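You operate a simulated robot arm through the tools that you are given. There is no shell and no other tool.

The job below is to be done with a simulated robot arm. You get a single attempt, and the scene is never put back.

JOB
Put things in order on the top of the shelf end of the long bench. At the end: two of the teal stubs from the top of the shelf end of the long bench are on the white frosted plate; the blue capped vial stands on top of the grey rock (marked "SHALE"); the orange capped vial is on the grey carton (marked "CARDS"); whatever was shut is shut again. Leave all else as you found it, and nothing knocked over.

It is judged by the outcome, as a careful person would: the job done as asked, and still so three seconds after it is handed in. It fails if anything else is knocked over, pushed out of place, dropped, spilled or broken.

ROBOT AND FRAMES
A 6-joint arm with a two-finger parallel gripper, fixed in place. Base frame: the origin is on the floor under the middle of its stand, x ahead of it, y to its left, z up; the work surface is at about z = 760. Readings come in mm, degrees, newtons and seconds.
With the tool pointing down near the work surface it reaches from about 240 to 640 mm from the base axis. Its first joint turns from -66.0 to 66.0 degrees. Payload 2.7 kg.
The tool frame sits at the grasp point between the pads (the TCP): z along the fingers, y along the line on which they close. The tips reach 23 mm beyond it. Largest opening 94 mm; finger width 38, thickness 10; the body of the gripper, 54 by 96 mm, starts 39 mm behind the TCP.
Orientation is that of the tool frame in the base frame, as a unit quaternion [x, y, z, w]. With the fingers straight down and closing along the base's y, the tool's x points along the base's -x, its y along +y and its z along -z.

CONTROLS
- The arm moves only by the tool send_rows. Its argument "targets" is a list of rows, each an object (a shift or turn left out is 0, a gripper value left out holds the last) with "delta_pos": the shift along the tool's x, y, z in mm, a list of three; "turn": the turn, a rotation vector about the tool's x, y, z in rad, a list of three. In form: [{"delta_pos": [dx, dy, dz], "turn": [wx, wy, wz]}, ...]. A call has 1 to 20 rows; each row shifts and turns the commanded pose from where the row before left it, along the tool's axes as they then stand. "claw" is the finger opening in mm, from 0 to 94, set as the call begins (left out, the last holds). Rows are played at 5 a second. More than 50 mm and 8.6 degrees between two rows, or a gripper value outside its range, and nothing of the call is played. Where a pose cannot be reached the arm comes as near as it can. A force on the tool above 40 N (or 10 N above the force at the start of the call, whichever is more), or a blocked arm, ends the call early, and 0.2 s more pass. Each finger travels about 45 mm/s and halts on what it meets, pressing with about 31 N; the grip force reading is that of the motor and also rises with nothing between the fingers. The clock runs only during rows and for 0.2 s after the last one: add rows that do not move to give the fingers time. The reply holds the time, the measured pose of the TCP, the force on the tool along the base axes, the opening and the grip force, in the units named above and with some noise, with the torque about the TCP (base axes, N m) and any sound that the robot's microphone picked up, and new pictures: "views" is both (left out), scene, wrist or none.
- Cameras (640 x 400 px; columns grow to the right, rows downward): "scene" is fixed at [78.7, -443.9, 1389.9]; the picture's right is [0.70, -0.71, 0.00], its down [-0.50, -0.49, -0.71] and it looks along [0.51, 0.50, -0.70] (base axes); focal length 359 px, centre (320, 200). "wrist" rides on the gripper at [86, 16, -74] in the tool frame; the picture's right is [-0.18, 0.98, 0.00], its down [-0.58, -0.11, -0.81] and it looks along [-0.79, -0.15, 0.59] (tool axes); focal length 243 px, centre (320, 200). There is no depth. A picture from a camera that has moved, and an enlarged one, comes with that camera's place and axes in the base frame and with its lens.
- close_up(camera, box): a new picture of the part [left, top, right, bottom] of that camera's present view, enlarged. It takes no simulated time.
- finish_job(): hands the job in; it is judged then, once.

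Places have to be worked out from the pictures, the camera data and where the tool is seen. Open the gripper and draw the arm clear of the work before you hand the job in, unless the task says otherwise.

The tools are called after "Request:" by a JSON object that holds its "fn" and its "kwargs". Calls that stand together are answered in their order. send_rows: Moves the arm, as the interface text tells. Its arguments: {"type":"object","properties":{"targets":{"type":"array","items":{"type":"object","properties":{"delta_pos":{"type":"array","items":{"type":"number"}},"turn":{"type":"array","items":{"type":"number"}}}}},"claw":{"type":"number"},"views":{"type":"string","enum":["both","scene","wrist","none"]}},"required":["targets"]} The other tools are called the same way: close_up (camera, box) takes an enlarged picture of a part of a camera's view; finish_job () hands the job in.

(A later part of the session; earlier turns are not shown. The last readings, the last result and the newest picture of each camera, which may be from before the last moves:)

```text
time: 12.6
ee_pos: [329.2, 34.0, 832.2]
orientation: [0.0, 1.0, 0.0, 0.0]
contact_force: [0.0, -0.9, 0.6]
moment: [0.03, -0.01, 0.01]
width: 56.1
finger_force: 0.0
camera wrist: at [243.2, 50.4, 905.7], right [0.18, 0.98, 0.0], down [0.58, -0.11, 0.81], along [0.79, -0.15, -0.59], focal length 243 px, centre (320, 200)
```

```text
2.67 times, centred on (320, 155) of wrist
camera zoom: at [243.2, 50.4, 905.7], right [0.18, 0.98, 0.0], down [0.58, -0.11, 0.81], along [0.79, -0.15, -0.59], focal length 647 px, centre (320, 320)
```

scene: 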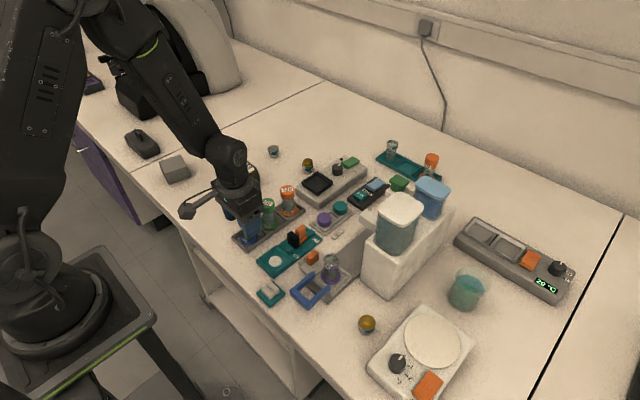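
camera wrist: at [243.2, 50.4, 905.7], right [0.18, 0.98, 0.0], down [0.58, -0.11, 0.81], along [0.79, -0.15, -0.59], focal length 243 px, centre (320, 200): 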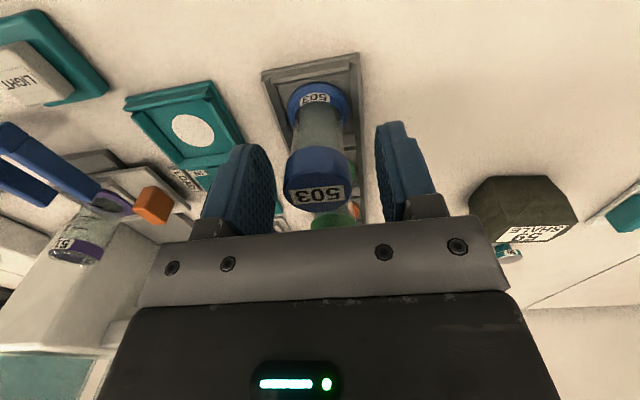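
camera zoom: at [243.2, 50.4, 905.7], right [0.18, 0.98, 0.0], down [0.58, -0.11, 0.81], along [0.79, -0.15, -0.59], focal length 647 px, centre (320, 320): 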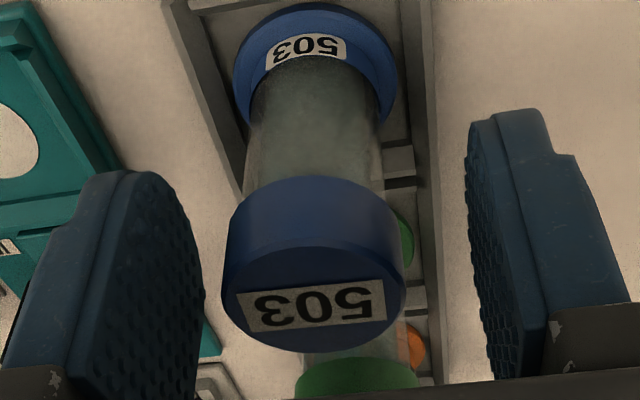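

The cap sits centred in the pads. Closing fully, then lifting at only 3–4 mm per row.

Request:
{"fn": "send_rows", "kwargs": {"targets": [{"delta_pos": [0, 0, 0]}, {"delta_pos": [0, 0, 0]}, {"delta_pos": [0, 0, 0]}, {"delta_pos": [0, 0, 0]}, {"delta_pos": [0, 0, 0]}, {"delta_pos": [0, 0, -1]}, {"delta_pos": [0, 0, -2]}, {"delta_pos": [0, 0, -3]}, {"delta_pos": [0, 0, -3]}, {"delta_pos": [0, 0, -3]}, {"delta_pos": [0, 0, -3]}, {"delta_pos": [0, 0, -2]}, {"delta_pos": [0, 0, -1]}, {"delta_pos": [0, 0, 0]}], "claw": 10, "views": "wrist"}}

Request:
{"fn": "close_up", "kwargs": {"camera": "wrist", "box": [240, 80, 400, 230]}}

Request:
{"fn": "close_up", "kwargs": {"camera": "scene", "box": [205, 180, 295, 255]}}

```text
time: 15.6
ee_pos: [329.9, 34.1, 850.3]
orientation: [-0.001, 1.0, 0.001, 0.0]
contact_force: [-0.5, -0.5, -0.7]
moment: [0.02, -0.01, -0.04]
width: 32.9
finger_force: 31.0
camera wrist: at [242.8, 50.6, 923.8], right [0.18, 0.98, 0.0], down [0.58, -0.11, 0.81], along [0.79, -0.15, -0.59], focal length 243 px, centre (320, 200)
```

wrist: 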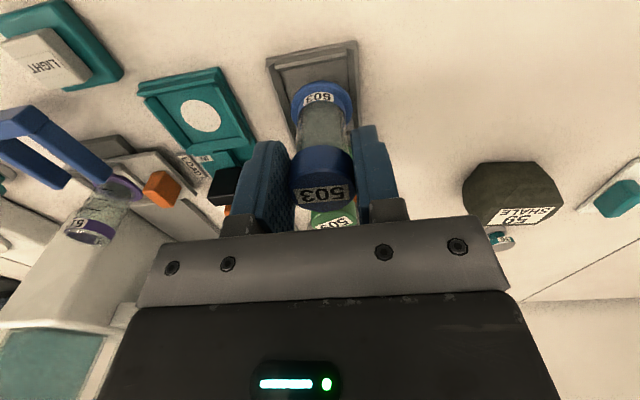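

```text
2.67 times, centred on (320, 155) of wrist
camera zoom: at [242.8, 50.6, 923.8], right [0.18, 0.98, 0.0], down [0.58, -0.11, 0.81], along [0.79, -0.15, -0.59], focal length 647 px, centre (320, 320)
```

zoom: 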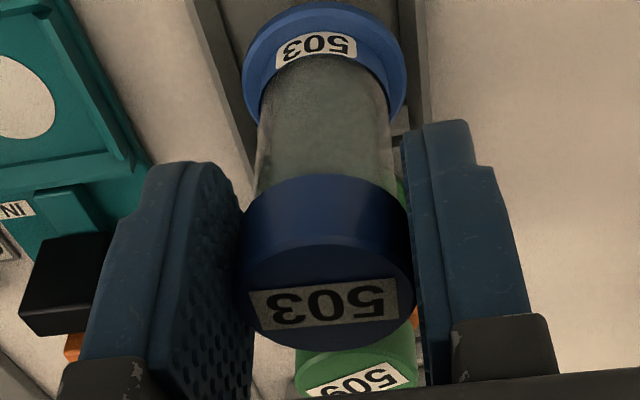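

```text
5.33 times, centred on (250, 218) of scene
camera zoom: at [78.7, -443.9, 1389.9], right [0.7, -0.71, 0.0], down [-0.5, -0.49, -0.71], along [0.51, 0.5, -0.7], focal length 1914 px, centre (693, 107)
```

zoom: 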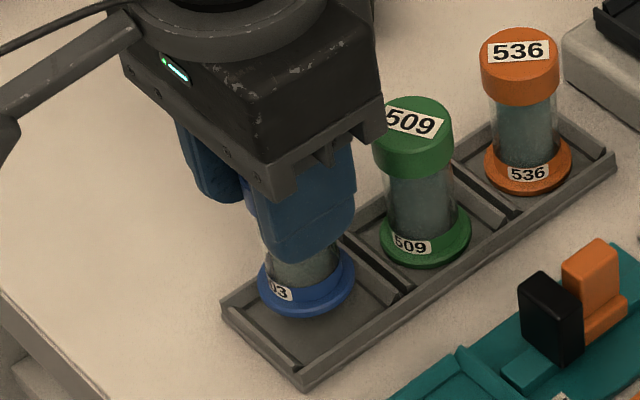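

The vial holds firmly in the grip, with no slippage between pictures. I'll keep lifting slowly at 4 mm per row.

Request:
{"fn": "send_rows", "kwargs": {"targets": [{"delta_pos": [0, 0, -2]}, {"delta_pos": [0, 0, -4]}, {"delta_pos": [0, 0, -4]}, {"delta_pos": [0, 0, -4]}, {"delta_pos": [0, 0, -4]}, {"delta_pos": [0, 0, -4]}, {"delta_pos": [0, 0, -4]}, {"delta_pos": [0, 0, -4]}, {"delta_pos": [0, 0, -4]}, {"delta_pos": [0, 0, -4]}, {"delta_pos": [0, 0, -4]}, {"delta_pos": [0, 0, -4]}, {"delta_pos": [0, 0, -4]}, {"delta_pos": [0, 0, -3]}, {"delta_pos": [0, 0, -2]}, {"delta_pos": [0, 0, 0]}], "views": "wrist"}}

Request:
{"fn": "close_up", "kwargs": {"camera": "wrist", "box": [240, 60, 400, 230]}}

Request:
{"fn": "close_up", "kwargs": {"camera": "scene", "box": [205, 160, 295, 255]}}

```text
time: 19.0
ee_pos: [329.9, 34.7, 905.2]
orientation: [0.0, 1.0, 0.001, 0.001]
contact_force: [0.5, -1.0, -1.9]
moment: [0.0, -0.02, -0.02]
width: 33.1
finger_force: 31.1
camera wrist: at [243.1, 50.4, 979.3], right [0.18, 0.98, 0.0], down [0.58, -0.11, 0.81], along [0.79, -0.15, -0.59], focal length 243 px, centre (320, 200)
```

wrist: 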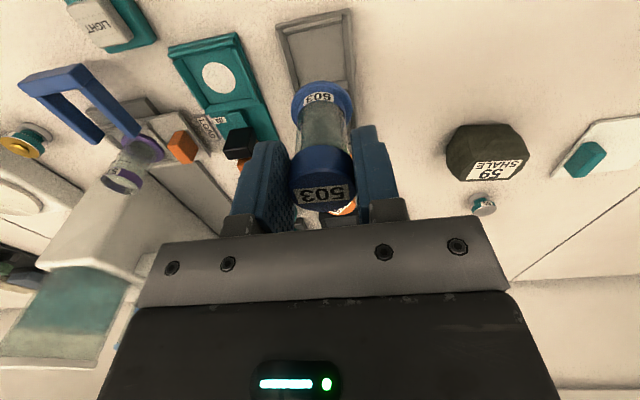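

```text
2.35 times, centred on (320, 145) of wrist
camera zoom: at [243.1, 50.4, 979.3], right [0.18, 0.98, 0.0], down [0.58, -0.11, 0.81], along [0.79, -0.15, -0.59], focal length 571 px, centre (320, 329)
```

zoom: 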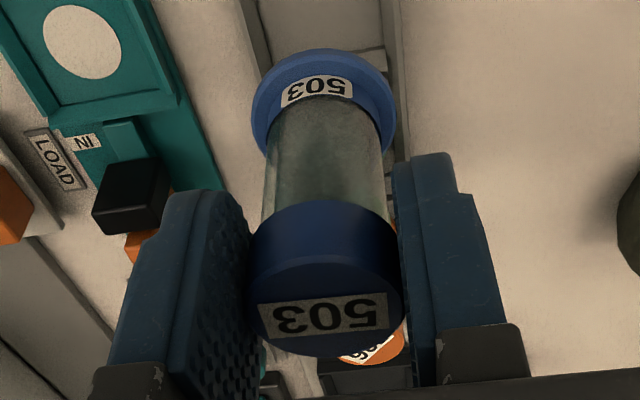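

```text
4.21 times, centred on (250, 208) of scene
camera zoom: at [78.7, -443.9, 1389.9], right [0.7, -0.71, 0.0], down [-0.5, -0.49, -0.71], along [0.51, 0.5, -0.7], focal length 1511 px, centre (615, 168)
```

zoom: 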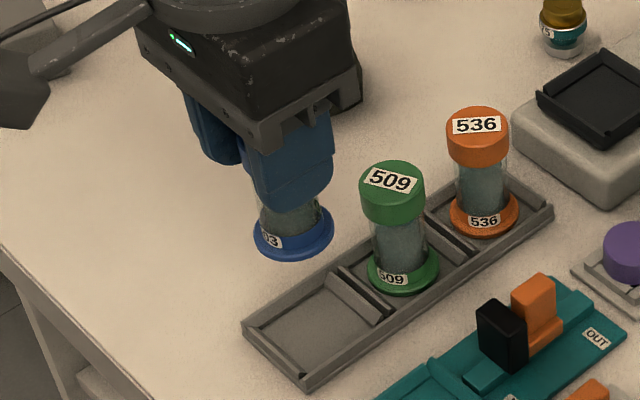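

The vial is held well clear at TCP z ≈ 905. Now I carry it slowly, first +y away from the rack, then diagonally toward the rock.

Request:
{"fn": "send_rows", "kwargs": {"targets": [{"delta_pos": [0, 3, 0]}, {"delta_pos": [0, 6, 0]}, {"delta_pos": [0, 9, 0]}, {"delta_pos": [0, 10, 0]}, {"delta_pos": [0, 10, 0]}, {"delta_pos": [-2, 10, 0]}, {"delta_pos": [-5, 8, 0]}, {"delta_pos": [-8, 8, 0]}, {"delta_pos": [-9, 8, 0]}, {"delta_pos": [-9, 8, 0]}, {"delta_pos": [-9, 8, 0]}, {"delta_pos": [-9, 8, 0]}, {"delta_pos": [-9, 8, 0]}, {"delta_pos": [-9, 8, 0]}, {"delta_pos": [-9, 8, 0]}, {"delta_pos": [-9, 8, 0]}, {"delta_pos": [-8, 8, 0]}, {"delta_pos": [-6, 6, 0]}, {"delta_pos": [-3, 3, 0]}, {"delta_pos": [0, 0, 0]}], "views": "both"}}

Request:
{"fn": "close_up", "kwargs": {"camera": "wrist", "box": [240, 60, 400, 230]}}

Request:
{"fn": "close_up", "kwargs": {"camera": "scene", "box": [205, 100, 305, 200]}}

```text
time: 23.2
ee_pos: [433.6, 179.0, 906.3]
orientation: [-0.001, 1.0, 0.0, 0.0]
contact_force: [0.3, 0.3, -1.4]
moment: [0.0, -0.02, -0.02]
width: 32.7
finger_force: 30.6
camera wrist: at [347.1, 195.3, 979.4], right [0.18, 0.98, 0.0], down [0.58, -0.11, 0.81], along [0.79, -0.15, -0.59], focal length 243 px, centre (320, 200)
```

scene: 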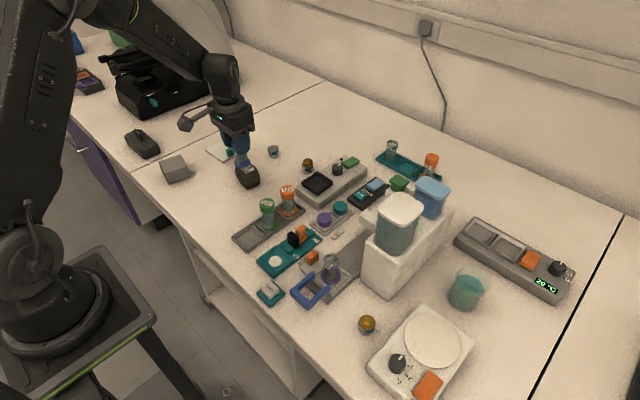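
wrist: 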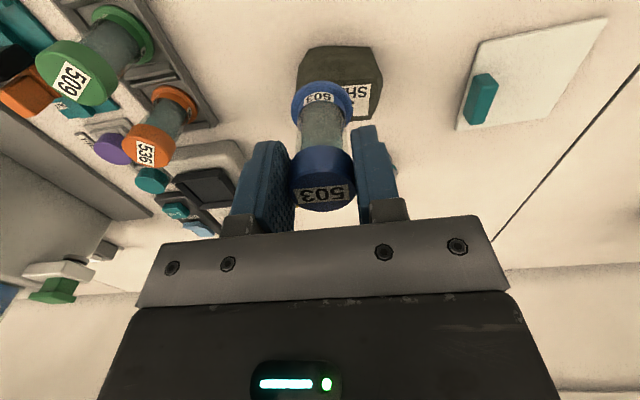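

```text
2.35 times, centred on (320, 145) of wrist
camera zoom: at [347.1, 195.3, 979.4], right [0.18, 0.98, 0.0], down [0.58, -0.11, 0.81], along [0.79, -0.15, -0.59], focal length 571 px, centre (320, 329)
```

zoom: 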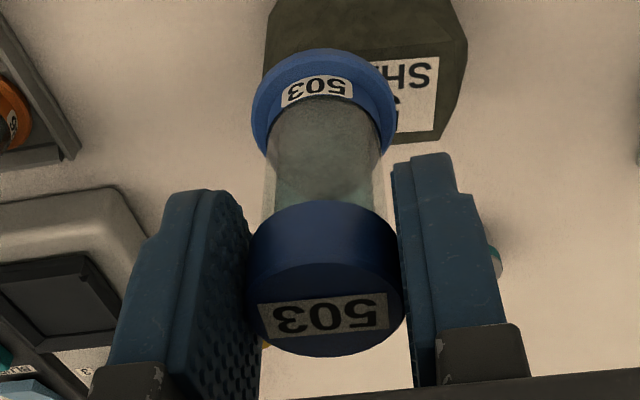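

```text
4.00 times, centred on (255, 150) of scene
camera zoom: at [78.7, -443.9, 1389.9], right [0.7, -0.71, 0.0], down [-0.5, -0.49, -0.71], along [0.51, 0.5, -0.7], focal length 1436 px, centre (580, 400)
```

zoom: 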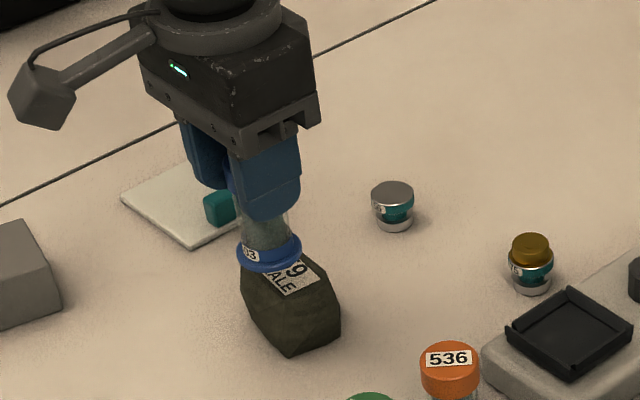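

The vial still hangs straight. The remaining offset to the rock's label centre is about (+21, +12). I'll close that gap and check from both cameras before lowering.

Request:
{"fn": "send_rows", "kwargs": {"targets": [{"delta_pos": [-2.5, 1.5, 0]}, {"delta_pos": [-5, 3, 0]}, {"delta_pos": [-5, 3, 0]}, {"delta_pos": [-5, 3, 0]}, {"delta_pos": [-3.8, 1.7, 0]}, {"delta_pos": [0, 0, 0]}], "views": "wrist"}}

Request:
{"fn": "close_up", "kwargs": {"camera": "wrist", "box": [260, 40, 400, 130]}}

Request:
{"fn": "close_up", "kwargs": {"camera": "scene", "box": [220, 140, 280, 190]}}

```text
time: 24.6
ee_pos: [454.2, 191.4, 905.5]
orientation: [0.0, 1.0, 0.0, 0.001]
contact_force: [0.4, 0.6, -0.3]
moment: [0.03, 0.03, -0.03]
width: 32.4
finger_force: 31.0
camera wrist: at [368.7, 207.6, 979.4], right [0.18, 0.98, 0.0], down [0.58, -0.11, 0.81], along [0.79, -0.15, -0.59], focal length 243 px, centre (320, 200)
```

wrist: 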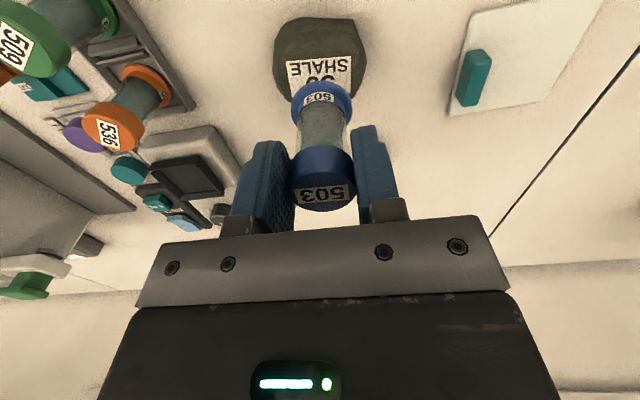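

```text
4.44 times, centred on (330, 85) of wrist
camera zoom: at [368.7, 207.6, 979.4], right [0.18, 0.98, 0.0], down [0.58, -0.11, 0.81], along [0.79, -0.15, -0.59], focal length 1078 px, centre (276, 711)
```

zoom: 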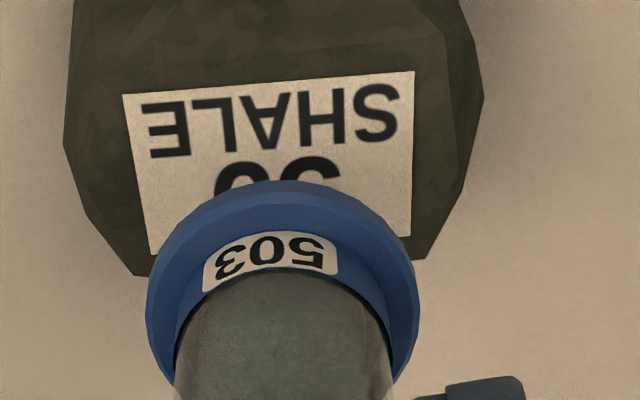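

```text
8.00 times, centred on (250, 165) of scene
camera zoom: at [78.7, -443.9, 1389.9], right [0.7, -0.71, 0.0], down [-0.5, -0.49, -0.71], along [0.51, 0.5, -0.7], focal length 2872 px, centre (880, 480)
```

zoom: 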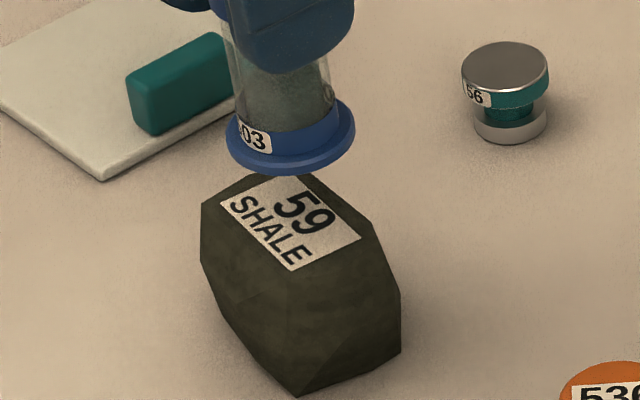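

The camera again puts the label centre at (456, 190), and the vial axis is at (455, 191), so it's well placed. I'll lower it slowly, stopping a few mm above expected contact.

Request:
{"fn": "send_rows", "kwargs": {"targets": [{"delta_pos": [0, 0, 2]}, {"delta_pos": [0, 0, 4]}, {"delta_pos": [0, 0, 4]}, {"delta_pos": [0, 0, 4]}, {"delta_pos": [0, 0, 4]}, {"delta_pos": [0, 0, 3]}, {"delta_pos": [0, 0, 2]}, {"delta_pos": [0, 0, 1]}, {"delta_pos": [0, 0, 0]}], "views": "none"}}

Request:
{"fn": "close_up", "kwargs": {"camera": "scene", "box": [220, 140, 280, 190]}}

Request:
{"fn": "close_up", "kwargs": {"camera": "wrist", "box": [250, 30, 400, 130]}}

```text
time: 26.6
ee_pos: [454.3, 191.1, 881.0]
orientation: [0.0, 1.0, 0.0, 0.0]
contact_force: [0.1, -0.8, -0.5]
moment: [0.0, 0.0, 0.04]
width: 32.7
finger_force: 30.8
```

```text
8.00 times, centred on (250, 165) of scene
camera zoom: at [78.7, -443.9, 1389.9], right [0.7, -0.71, 0.0], down [-0.5, -0.49, -0.71], along [0.51, 0.5, -0.7], focal length 2872 px, centre (880, 480)
```

zoom: 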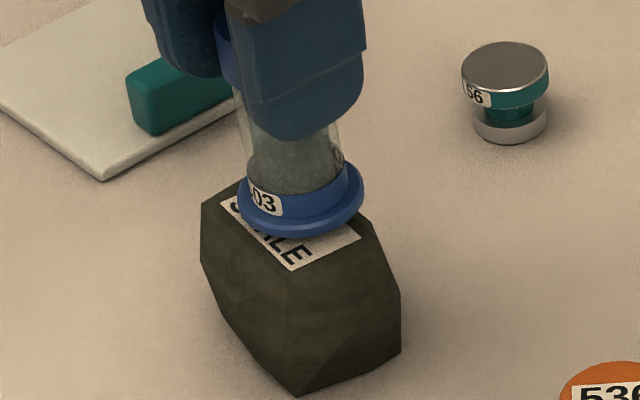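

```text
4.00 times, centred on (325, 80) of wrist
camera zoom: at [368.3, 207.4, 955.1], right [0.18, 0.98, 0.0], down [0.58, -0.11, 0.81], along [0.79, -0.15, -0.59], focal length 970 px, centre (300, 680)
```

zoom: 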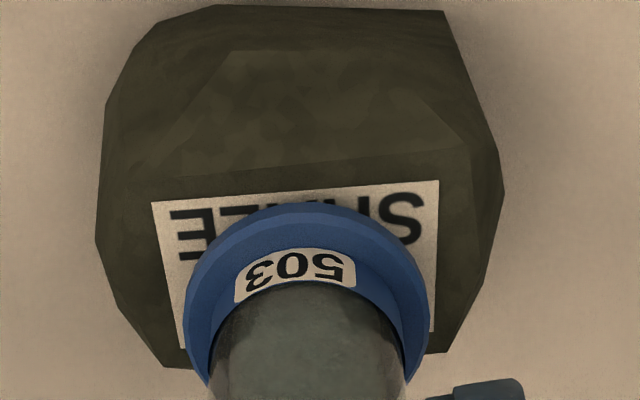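

The view shows the vial centred on the label in y. I'll nudge it 1.5 mm toward +x, to the middle of the facet, and lower in 1 mm steps while watching the force.

Request:
{"fn": "send_rows", "kwargs": {"targets": [{"delta_pos": [-1.5, -0.3, 0]}, {"delta_pos": [0, 0, 1]}, {"delta_pos": [0, 0, 1]}, {"delta_pos": [0, 0, 1]}, {"delta_pos": [0, 0, 1]}, {"delta_pos": [0, 0, 0]}], "views": "none"}}

Request:
{"fn": "close_up", "kwargs": {"camera": "scene", "box": [220, 140, 280, 190]}}

```text
time: 28.0
ee_pos: [457.0, 191.5, 876.3]
orientation: [-0.001, 1.0, -0.001, 0.0]
contact_force: [-0.1, 0.5, 0.1]
moment: [-0.01, 0.02, 0.01]
width: 32.9
finger_force: 30.8
```

```text
8.00 times, centred on (250, 165) of scene
camera zoom: at [78.7, -443.9, 1389.9], right [0.7, -0.71, 0.0], down [-0.5, -0.49, -0.71], along [0.51, 0.5, -0.7], focal length 2872 px, centre (880, 480)
```

zoom: 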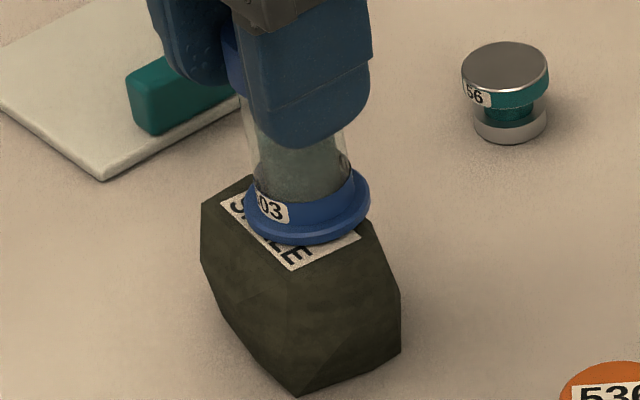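

No contact force yet. I'll keep lowering in 0.7–1 mm steps.

Request:
{"fn": "send_rows", "kwargs": {"targets": [{"delta_pos": [0, 0, 1]}, {"delta_pos": [0, 0, 1]}, {"delta_pos": [0, 0, 0]}], "views": "none"}}

Request:
{"fn": "send_rows", "kwargs": {"targets": [{"delta_pos": [0, 0, 0.7]}, {"delta_pos": [0, 0, 0.7]}, {"delta_pos": [0, 0, 0]}], "views": "none"}}

Request:
{"fn": "close_up", "kwargs": {"camera": "scene", "box": [220, 140, 280, 190]}}

```text
time: 28.8
ee_pos: [456.2, 190.7, 876.7]
orientation: [0.0, 1.0, 0.0, -0.001]
contact_force: [-0.5, 0.4, 1.9]
moment: [0.07, 0.02, 0.03]
width: 32.8
finger_force: 31.3
```

```text
time: 29.6
ee_pos: [457.1, 190.9, 874.6]
orientation: [0.0, 1.0, 0.001, 0.001]
contact_force: [-6.9, -1.4, 22.5]
moment: [-0.11, 0.39, 0.01]
width: 32.4
finger_force: 31.8
```

```text
8.00 times, centred on (250, 165) of scene
camera zoom: at [78.2, -444.0, 1389.9], right [0.7, -0.71, 0.0], down [-0.5, -0.49, -0.71], along [0.51, 0.5, -0.7], focal length 2872 px, centre (880, 480)
```

zoom: 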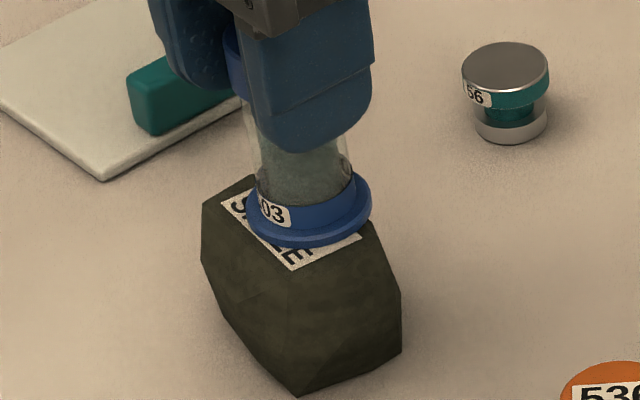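

Contact is firm: 22 N upward, acting close to the vial's axis, so the foot is sitting on the facet. I'll relieve about 0.8 mm of that push, then open the fingers.

Request:
{"fn": "send_rows", "kwargs": {"targets": [{"delta_pos": [0, 0, -0.5]}, {"delta_pos": [0, 0, -0.3]}, {"delta_pos": [0, 0, 0]}], "views": "none"}}

```text
time: 30.4
ee_pos: [457.9, 191.9, 875.1]
orientation: [0.0, 1.0, 0.002, 0.001]
contact_force: [-1.3, -0.2, 20.0]
moment: [-0.1, -0.01, 0.0]
width: 32.7
finger_force: 31.1
```

The force is still 20 N up but now purely vertical. I'll relieve a bit more in small steps.

Request:
{"fn": "send_rows", "kwargs": {"targets": [{"delta_pos": [0, 0, -0.4]}, {"delta_pos": [0, 0, 0]}], "views": "none"}}

Request:
{"fn": "send_rows", "kwargs": {"targets": [{"delta_pos": [0, 0, -0.3]}, {"delta_pos": [0, 0, 0]}], "views": "none"}}

Request:
{"fn": "close_up", "kwargs": {"camera": "scene", "box": [220, 140, 280, 190]}}

Request:
{"fn": "close_up", "kwargs": {"camera": "wrist", "box": [240, 30, 400, 230]}}

```text
time: 31.0
ee_pos: [455.3, 190.5, 875.0]
orientation: [0.0, 1.0, 0.001, 0.001]
contact_force: [3.4, 0.7, 13.0]
moment: [0.05, -0.31, 0.04]
width: 32.6
finger_force: 31.2
```

```text
time: 31.6
ee_pos: [456.7, 190.1, 876.0]
orientation: [0.0, 1.0, 0.0, 0.0]
contact_force: [3.3, 1.5, 10.5]
moment: [0.15, -0.31, 0.01]
width: 32.9
finger_force: 31.2
```

```text
8.00 times, centred on (250, 165) of scene
camera zoom: at [78.6, -443.9, 1389.9], right [0.7, -0.71, 0.0], down [-0.5, -0.49, -0.71], along [0.51, 0.5, -0.7], focal length 2872 px, centre (880, 480)
```

zoom: 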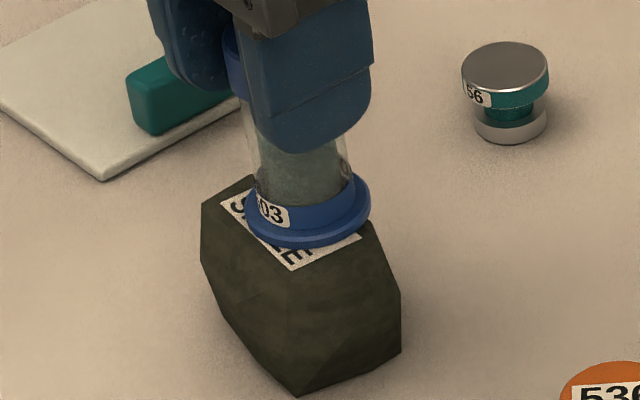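

```text
2.00 times, centred on (320, 130) of wrist
camera zoom: at [370.0, 207.1, 949.3], right [0.18, 0.98, 0.0], down [0.58, -0.11, 0.81], along [0.79, -0.15, -0.59], focal length 485 px, centre (320, 340)
```

zoom: 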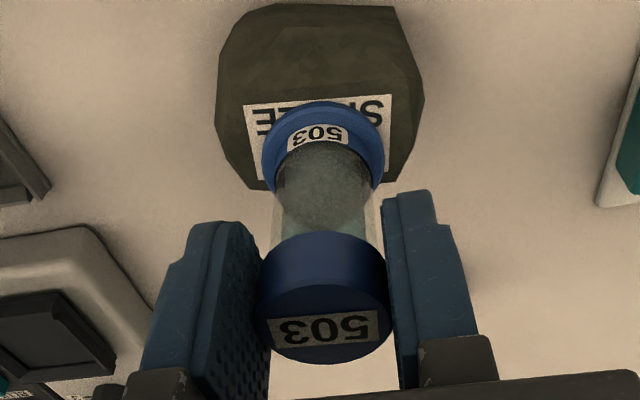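

Force is dropping smoothly to about 10 N. I'll relieve a little more so the vial isn't under load when I release it.

Request:
{"fn": "send_rows", "kwargs": {"targets": [{"delta_pos": [0, 0, -0.4]}, {"delta_pos": [0, 0, 0]}, {"delta_pos": [0, 0, 0]}], "views": "none"}}

Request:
{"fn": "send_rows", "kwargs": {"targets": [{"delta_pos": [0, 0, -0.3]}, {"delta_pos": [0, 0, 0]}, {"delta_pos": [0, 0, 0]}], "views": "none"}}

```text
time: 32.4
ee_pos: [457.3, 190.9, 874.6]
orientation: [0.0, 1.0, -0.001, -0.001]
contact_force: [1.5, 0.1, 4.7]
moment: [0.08, -0.15, -0.02]
width: 32.7
finger_force: 31.4
```

```text
time: 33.2
ee_pos: [455.3, 190.9, 876.4]
orientation: [0.0, 1.0, 0.0, 0.0]
contact_force: [0.2, -0.1, -0.4]
moment: [0.03, -0.01, -0.06]
width: 32.8
finger_force: 30.8
```

Load is now essentially zero, so the vial is resting at the facet within a fraction of a mm. I'll lower 0.2 mm and open the fingers to release.

Request:
{"fn": "send_rows", "kwargs": {"targets": [{"delta_pos": [0, 0, 0.2]}, {"delta_pos": [0, 0, 0]}], "views": "none"}}

Request:
{"fn": "send_rows", "kwargs": {"targets": [{"delta_pos": [0, 0, 0]}, {"delta_pos": [0, 0, 0]}, {"delta_pos": [0, 0, 0]}, {"delta_pos": [0, 0, 0]}], "claw": 54, "views": "wrist"}}

Request:
{"fn": "close_up", "kwargs": {"camera": "scene", "box": [220, 130, 290, 190]}}

Request:
{"fn": "close_up", "kwargs": {"camera": "wrist", "box": [240, 30, 400, 230]}}

```text
time: 33.8
ee_pos: [456.0, 191.0, 875.8]
orientation: [0.0, 1.0, 0.0, 0.001]
contact_force: [0.2, -0.6, -0.6]
moment: [0.0, 0.0, -0.03]
width: 32.5
finger_force: 31.1
```

```text
time: 34.8
ee_pos: [456.1, 190.3, 875.8]
orientation: [-0.001, 1.0, 0.001, -0.001]
contact_force: [0.1, -0.2, 0.6]
moment: [0.05, 0.03, 0.0]
width: 54.0
finger_force: 0.0
camera wrist: at [370.0, 207.2, 949.9], right [0.18, 0.98, 0.0], down [0.58, -0.11, 0.81], along [0.79, -0.15, -0.59], focal length 243 px, centre (320, 200)
```

wrist: 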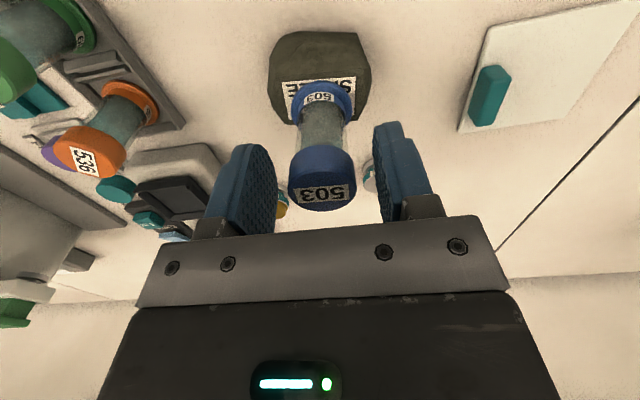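

```text
6.67 times, centred on (255, 160) of scene
camera zoom: at [78.7, -443.9, 1389.9], right [0.7, -0.71, 0.0], down [-0.5, -0.49, -0.71], along [0.51, 0.5, -0.7], focal length 2393 px, centre (753, 467)
```

zoom: 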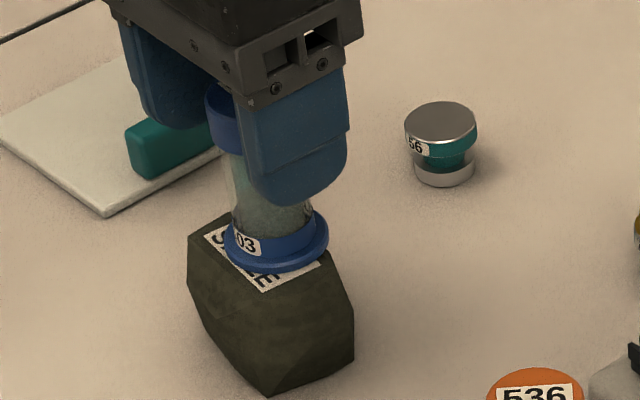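

```text
2.00 times, centred on (320, 130) of wrist
camera zoom: at [370.0, 207.2, 949.9], right [0.18, 0.98, 0.0], down [0.58, -0.11, 0.81], along [0.79, -0.15, -0.59], focal length 485 px, centre (320, 340)
```

zoom: 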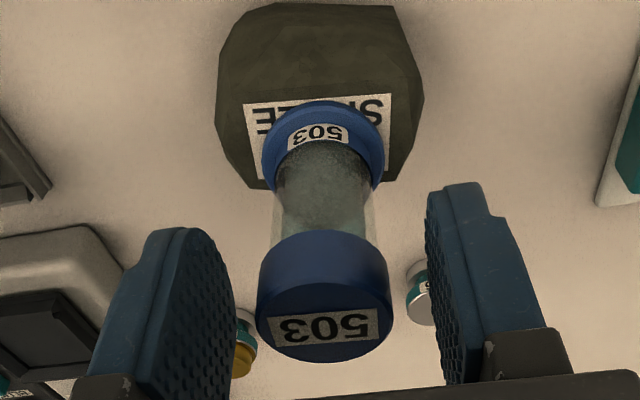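

The blue vial stands on the rock on its own with the fingers clear on both sides. I'll rise straight up, then check it again.

Request:
{"fn": "send_rows", "kwargs": {"targets": [{"delta_pos": [0, 0, -10]}, {"delta_pos": [0, 0, -20]}, {"delta_pos": [0, 0, -25]}, {"delta_pos": [0, 0, -30]}, {"delta_pos": [30, -20, 0]}, {"delta_pos": [30, -30, 0]}, {"delta_pos": [0, -40, 0]}, {"delta_pos": [-30, -35, 0]}, {"delta_pos": [0, 0, 0]}], "views": "both"}}

Request:
{"fn": "close_up", "kwargs": {"camera": "scene", "box": [215, 120, 315, 240]}}

Request:
{"fn": "close_up", "kwargs": {"camera": "wrist", "box": [200, 40, 420, 200]}}

```text
time: 36.8
ee_pos: [428.1, 65.5, 960.1]
orientation: [0.0, 1.0, -0.001, 0.0]
contact_force: [-0.3, -1.1, 0.4]
moment: [0.02, -0.01, 0.01]
width: 54.0
finger_force: 0.1
camera wrist: at [340.1, 81.5, 1034.6], right [0.18, 0.98, 0.0], down [0.58, -0.11, 0.81], along [0.79, -0.15, -0.59], focal length 243 px, centre (320, 200)
```

scene: 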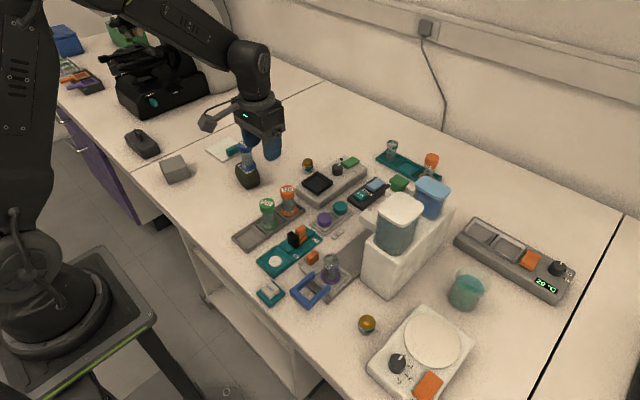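
wrist: 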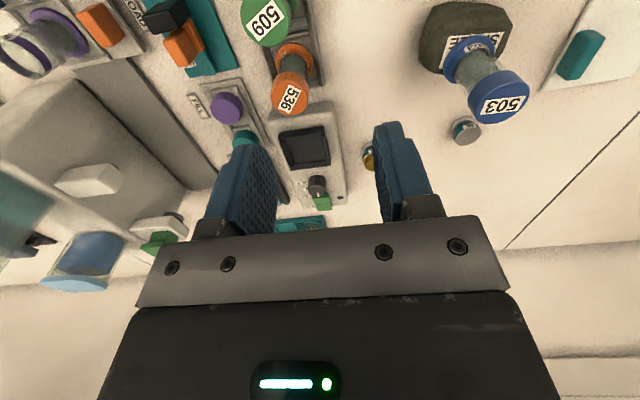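

```text
3.33 times, centred on (265, 180) of scene
camera zoom: at [78.7, -443.9, 1389.9], right [0.7, -0.71, 0.0], down [-0.5, -0.49, -0.71], along [0.51, 0.5, -0.7], focal length 1196 px, centre (503, 267)
```

zoom: 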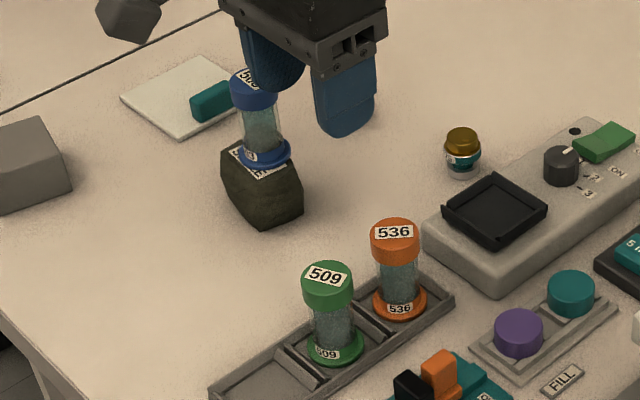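

```text
2.50 times, centred on (310, 120) of wrist
camera zoom: at [340.1, 81.5, 1034.6], right [0.18, 0.98, 0.0], down [0.58, -0.11, 0.81], along [0.79, -0.15, -0.59], focal length 606 px, centre (345, 400)
```

zoom: 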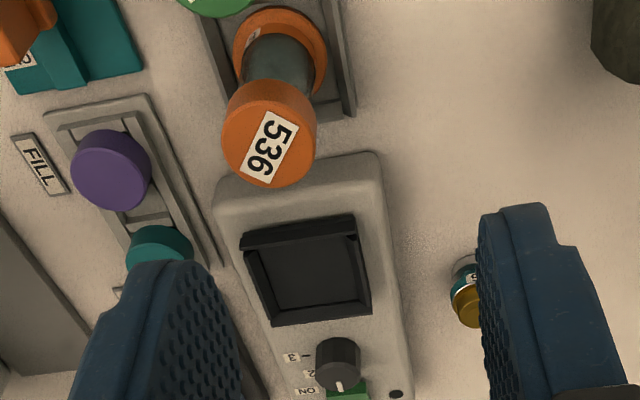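

The blue vial is steady on the rock. Of the two orange-capped ones, 570 is at a radius of about 830 mm, out of reach, and is of the graduated type. 536 is the same kind as the blue vial and stands in the same rack, so 536 is the one meant. Its axis is near (450, 34). I'll move over it and stop just above the cap.

Request:
{"fn": "send_rows", "kwargs": {"targets": [{"delta_pos": [-22, -32, 0]}, {"delta_pos": [0, 0, 30]}, {"delta_pos": [0, 0, 30]}, {"delta_pos": [0, 0, 28]}, {"delta_pos": [0, 0, 0]}], "claw": 56, "views": "both"}}

Request:
{"fn": "close_up", "kwargs": {"camera": "wrist", "box": [240, 40, 400, 200]}}

Request:
{"fn": "close_up", "kwargs": {"camera": "scene", "box": [235, 150, 345, 240]}}

```text
time: 38.0
ee_pos: [449.7, 34.1, 873.2]
orientation: [0.0, 1.0, -0.001, 0.0]
contact_force: [-0.5, -0.1, -0.1]
moment: [-0.02, 0.04, 0.01]
width: 55.8
finger_force: 0.1
camera wrist: at [362.1, 50.9, 946.7], right [0.18, 0.98, 0.0], down [0.58, -0.11, 0.81], along [0.79, -0.15, -0.59], focal length 243 px, centre (320, 200)
```

scene: 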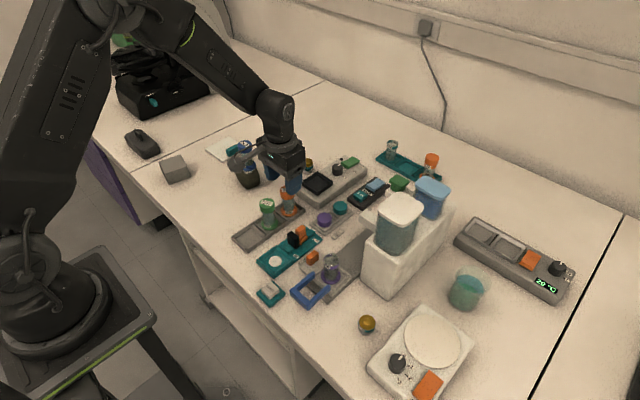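
wrist: 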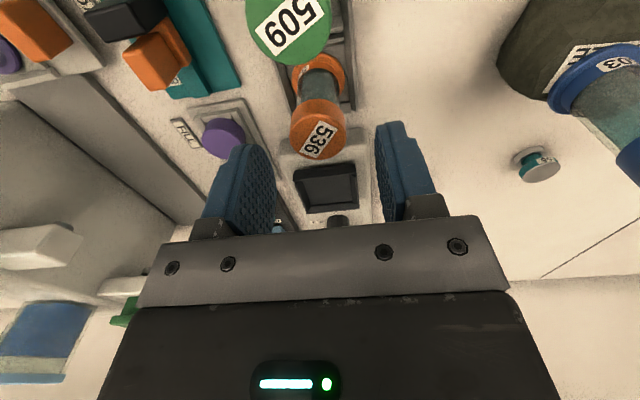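

```text
2.50 times, centred on (320, 120) of wrist
camera zoom: at [362.1, 50.9, 946.7], right [0.18, 0.98, 0.0], down [0.58, -0.11, 0.81], along [0.79, -0.15, -0.59], focal length 606 px, centre (320, 400)
```

zoom: 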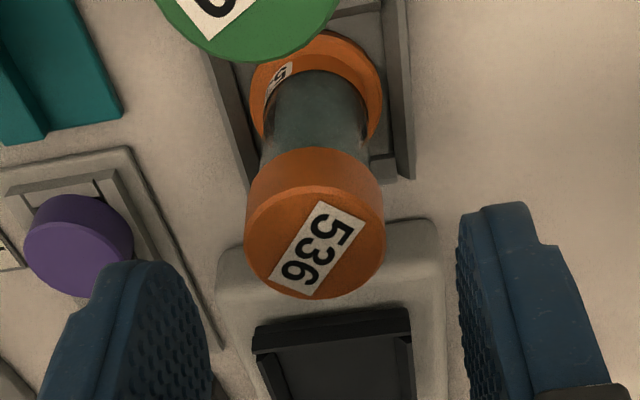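

```text
4.44 times, centred on (290, 195) of scene
camera zoom: at [78.7, -443.9, 1389.9], right [0.7, -0.71, 0.0], down [-0.5, -0.49, -0.71], along [0.51, 0.5, -0.7], focal length 1595 px, centre (453, 222)
```

zoom: 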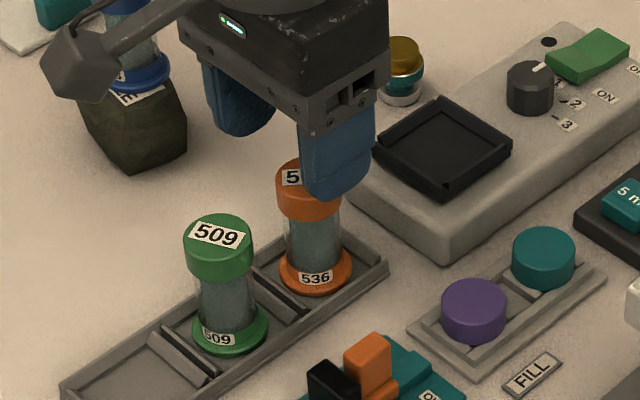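

The orange cap is centred between the fingers to within about 1 mm. I'll lower to mid-cap (z ≈ 832), close, and lift slowly as before.

Request:
{"fn": "send_rows", "kwargs": {"targets": [{"delta_pos": [-1, -0.8, 15]}, {"delta_pos": [0, 0, 15]}, {"delta_pos": [0, 0, 11]}, {"delta_pos": [0, 0, 0]}], "views": "wrist"}}

Request:
{"fn": "close_up", "kwargs": {"camera": "wrist", "box": [240, 60, 400, 230]}}

```text
time: 39.0
ee_pos: [449.0, 33.8, 831.6]
orientation: [0.0, 1.0, -0.001, 0.0]
contact_force: [0.1, -0.3, 0.1]
moment: [0.0, 0.0, -0.02]
width: 56.0
finger_force: 0.1
camera wrist: at [363.0, 50.2, 905.5], right [0.18, 0.98, 0.0], down [0.58, -0.11, 0.81], along [0.79, -0.15, -0.59], focal length 243 px, centre (320, 200)
```

wrist: 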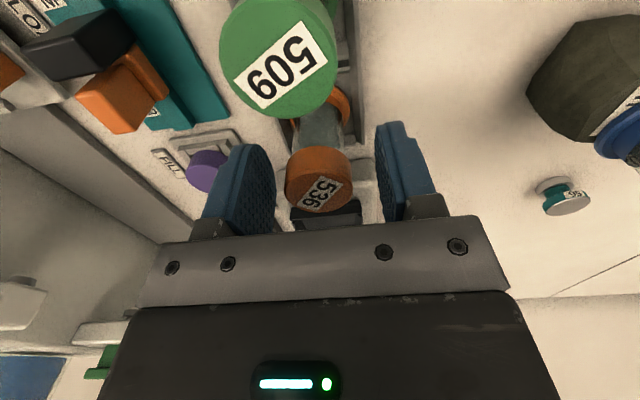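

```text
2.35 times, centred on (320, 145) of wrist
camera zoom: at [363.0, 50.2, 905.5], right [0.18, 0.98, 0.0], down [0.58, -0.11, 0.81], along [0.79, -0.15, -0.59], focal length 571 px, centre (320, 329)
```

zoom: 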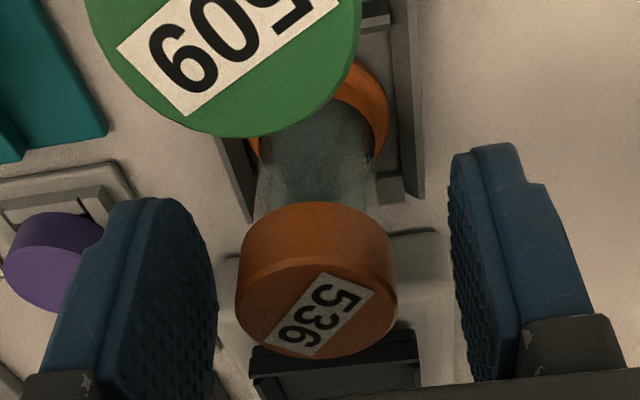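

The cap is between the pads with room to spare. Closing, then a slow lift of 18 mm.

Request:
{"fn": "send_rows", "kwargs": {"targets": [{"delta_pos": [0, 0, 0]}, {"delta_pos": [0, 0, 0]}, {"delta_pos": [0, 0, 0]}, {"delta_pos": [0, 0, 0]}, {"delta_pos": [0, 0, 0]}, {"delta_pos": [0, 0, -1]}, {"delta_pos": [0, 0, -2]}, {"delta_pos": [0, 0, -3]}, {"delta_pos": [0, 0, -3]}, {"delta_pos": [0, 0, -3]}, {"delta_pos": [0, 0, -3]}, {"delta_pos": [0, 0, -2]}, {"delta_pos": [0, 0, -1]}, {"delta_pos": [0, 0, 0]}], "claw": 10, "views": "wrist"}}

Request:
{"fn": "close_up", "kwargs": {"camera": "scene", "box": [235, 150, 345, 240]}}

```text
time: 42.0
ee_pos: [450.4, 33.4, 849.8]
orientation: [0.0, 1.0, 0.0, 0.0]
contact_force: [0.3, -0.2, -0.7]
moment: [0.02, -0.01, -0.06]
width: 32.1
finger_force: 31.2
camera wrist: at [362.9, 49.7, 924.0], right [0.18, 0.98, 0.0], down [0.58, -0.11, 0.81], along [0.79, -0.15, -0.59], focal length 243 px, centre (320, 200)
```

wrist: 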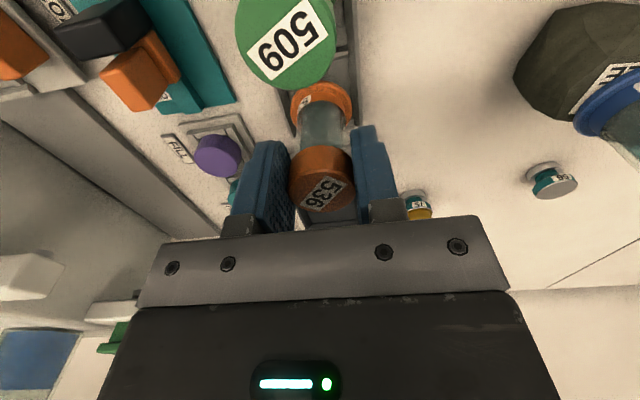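

```text
4.44 times, centred on (290, 195) of scene
camera zoom: at [78.7, -443.9, 1389.9], right [0.7, -0.71, 0.0], down [-0.5, -0.49, -0.71], along [0.51, 0.5, -0.7], focal length 1595 px, centre (453, 222)
```

zoom: 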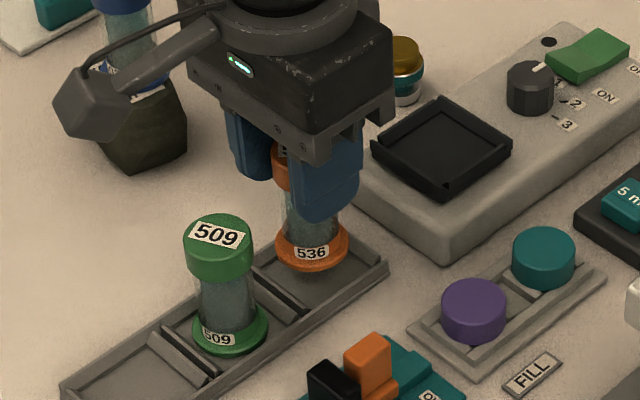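

The orange vial is securely held and out of its pocket. I'll continue the slow lift to TCP z ≈ 920.

Request:
{"fn": "send_rows", "kwargs": {"targets": [{"delta_pos": [0, 0, -2]}, {"delta_pos": [0, 0, -4]}, {"delta_pos": [0, 0, -4]}, {"delta_pos": [0, 0, -4]}, {"delta_pos": [0, 0, -4]}, {"delta_pos": [0, 0, -4]}, {"delta_pos": [0, 0, -4]}, {"delta_pos": [0, 0, -4]}, {"delta_pos": [0, 0, -4]}, {"delta_pos": [0, 0, -4]}, {"delta_pos": [0, 0, -4]}, {"delta_pos": [0, 0, -4]}, {"delta_pos": [0, 0, -4]}, {"delta_pos": [0, 0, -4]}, {"delta_pos": [0, 0, -4]}, {"delta_pos": [0, 0, -4]}, {"delta_pos": [0, 0, -4]}, {"delta_pos": [0, 0, -3]}, {"delta_pos": [0, 0, -1]}, {"delta_pos": [0, 0, 0]}], "views": "both"}}

```text
time: 46.2
ee_pos: [450.6, 33.3, 919.8]
orientation: [0.0, 1.0, -0.001, 0.0]
contact_force: [0.1, -0.2, 0.2]
moment: [-0.01, 0.01, 0.0]
width: 32.3
finger_force: 30.7
camera wrist: at [363.1, 49.5, 993.8], right [0.18, 0.98, 0.0], down [0.58, -0.11, 0.81], along [0.79, -0.15, -0.59], focal length 243 px, centre (320, 200)
```

scene: 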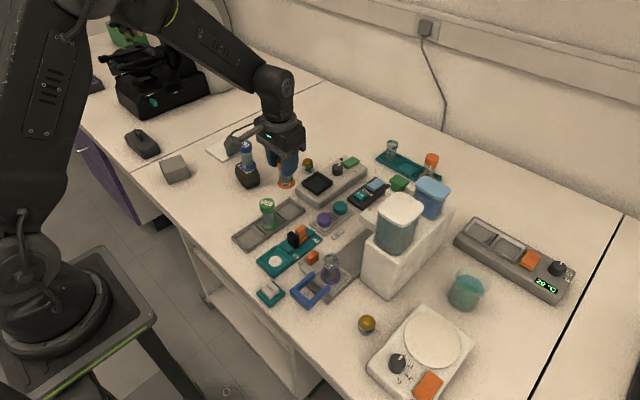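
wrist: 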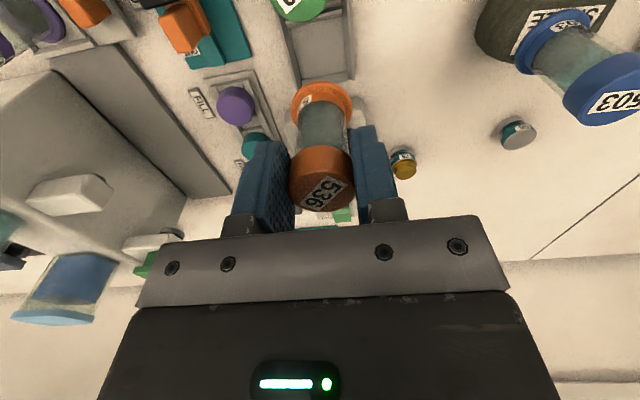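

The vial is at a safe height. I'll carry it slowly along a curved path away from vial 509 and the blue vial, toward the carton.

Request:
{"fn": "send_rows", "kwargs": {"targets": [{"delta_pos": [2, 3, 0]}, {"delta_pos": [4, 6, 0]}, {"delta_pos": [6, 9, 0]}, {"delta_pos": [6, 9, 0]}, {"delta_pos": [6, 9, 0]}, {"delta_pos": [6, 9, 0]}, {"delta_pos": [6, 9, 0]}, {"delta_pos": [6, 9, 0]}, {"delta_pos": [6, 9, 0]}, {"delta_pos": [3, 10, 0]}, {"delta_pos": [3, 10, 0]}, {"delta_pos": [3, 10, 0]}, {"delta_pos": [3, 10, 0]}, {"delta_pos": [3, 10, 0]}, {"delta_pos": [3, 10, 0]}, {"delta_pos": [3, 10, 0]}, {"delta_pos": [3, 8, 0]}, {"delta_pos": [2, 5, 0]}, {"delta_pos": [1, 3, 0]}, {"delta_pos": [0, 0, 0]}], "views": "wrist"}}

```text
time: 50.4
ee_pos: [375.6, 191.1, 920.3]
orientation: [0.0, 1.0, 0.0, 0.0]
contact_force: [-0.2, 0.7, -1.0]
moment: [-0.01, -0.02, 0.02]
width: 32.0
finger_force: 30.6
camera wrist: at [288.1, 207.2, 994.0], right [0.18, 0.98, 0.0], down [0.58, -0.11, 0.81], along [0.79, -0.15, -0.59], focal length 243 px, centre (320, 200)
```

wrist: 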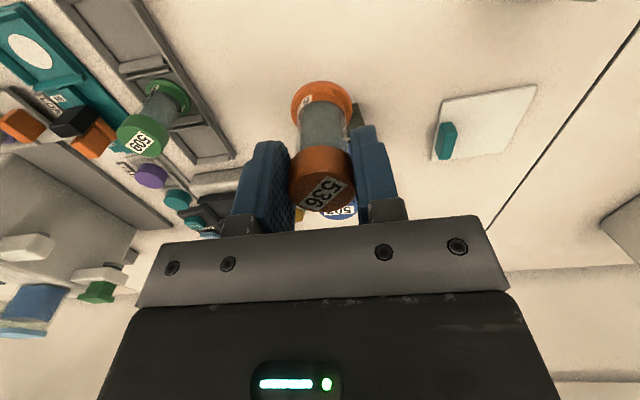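

The grip is unchanged, and the position is (375, 191). I'll continue with the remaining (-40, +160) to arrive above the carton.

Request:
{"fn": "send_rows", "kwargs": {"targets": [{"delta_pos": [1, 3, 0]}, {"delta_pos": [2, 6, 0]}, {"delta_pos": [2.5, 9, 0]}, {"delta_pos": [2.5, 10, 0]}, {"delta_pos": [2.5, 10, 0]}, {"delta_pos": [2.5, 10, 0]}, {"delta_pos": [2.5, 10, 0]}, {"delta_pos": [2.5, 10, 0]}, {"delta_pos": [2.5, 10, 0]}, {"delta_pos": [2.5, 10, 0]}, {"delta_pos": [2.5, 10, 0]}, {"delta_pos": [2.5, 10, 0]}, {"delta_pos": [2.5, 10, 0]}, {"delta_pos": [2.5, 10, 0]}, {"delta_pos": [2.5, 10, 0]}, {"delta_pos": [2.5, 9, 0]}, {"delta_pos": [2, 7, 0]}, {"delta_pos": [1.5, 4, 0]}, {"delta_pos": [0.5, 2, 0]}, {"delta_pos": [0, 0, 0]}], "views": "both"}}

Request:
{"fn": "close_up", "kwargs": {"camera": "wrist", "box": [220, 0, 420, 130]}}

Request:
{"fn": "close_up", "kwargs": {"camera": "scene", "box": [120, 100, 240, 200]}}

```text
time: 54.6
ee_pos: [332.9, 351.5, 920.4]
orientation: [0.001, 1.0, 0.0, -0.001]
contact_force: [-0.5, -0.3, 0.8]
moment: [0.0, -0.05, -0.01]
width: 32.2
finger_force: 31.0
camera wrist: at [245.9, 367.8, 993.8], right [0.18, 0.98, 0.0], down [0.58, -0.11, 0.81], along [0.79, -0.15, -0.59], focal length 243 px, centre (320, 200)
```

scene: 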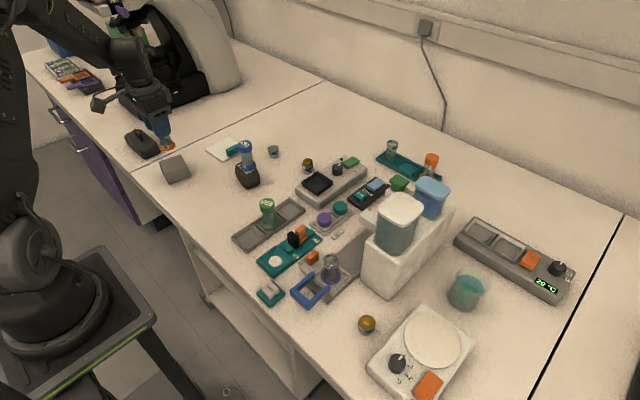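
wrist: 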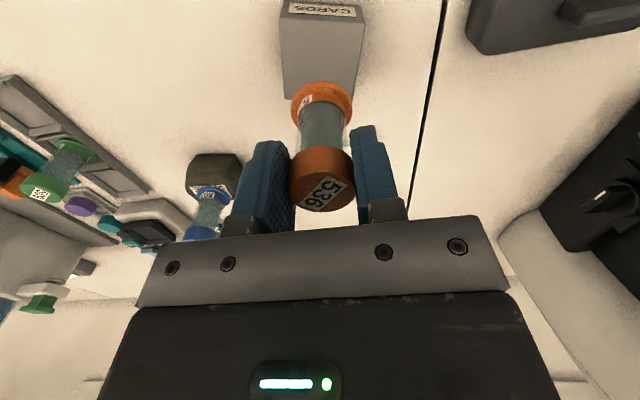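

```text
3.08 times, centred on (320, 65) of wrist
camera zoom: at [245.9, 367.8, 993.8], right [0.18, 0.98, 0.0], down [0.58, -0.11, 0.81], along [0.79, -0.15, -0.59], focal length 746 px, centre (320, 615)
```

zoom: 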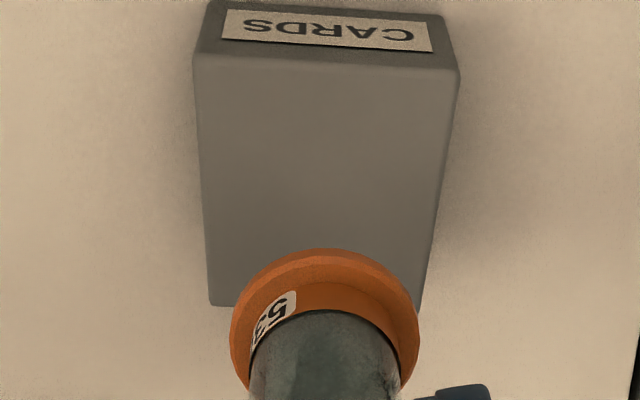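

```text
4.00 times, centred on (180, 150) of scene
camera zoom: at [78.7, -443.9, 1389.9], right [0.7, -0.71, 0.0], down [-0.5, -0.49, -0.71], along [0.51, 0.5, -0.7], focal length 1436 px, centre (880, 400)
```

zoom: 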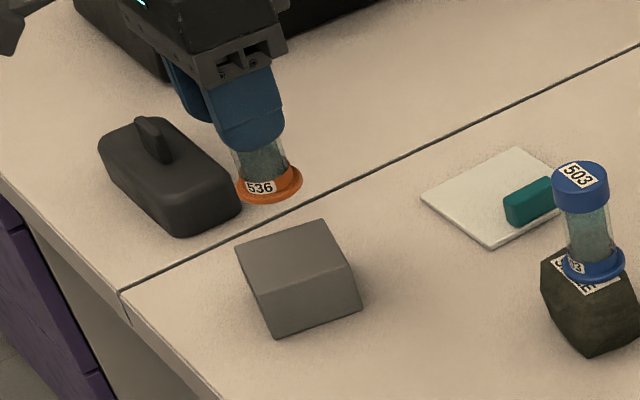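

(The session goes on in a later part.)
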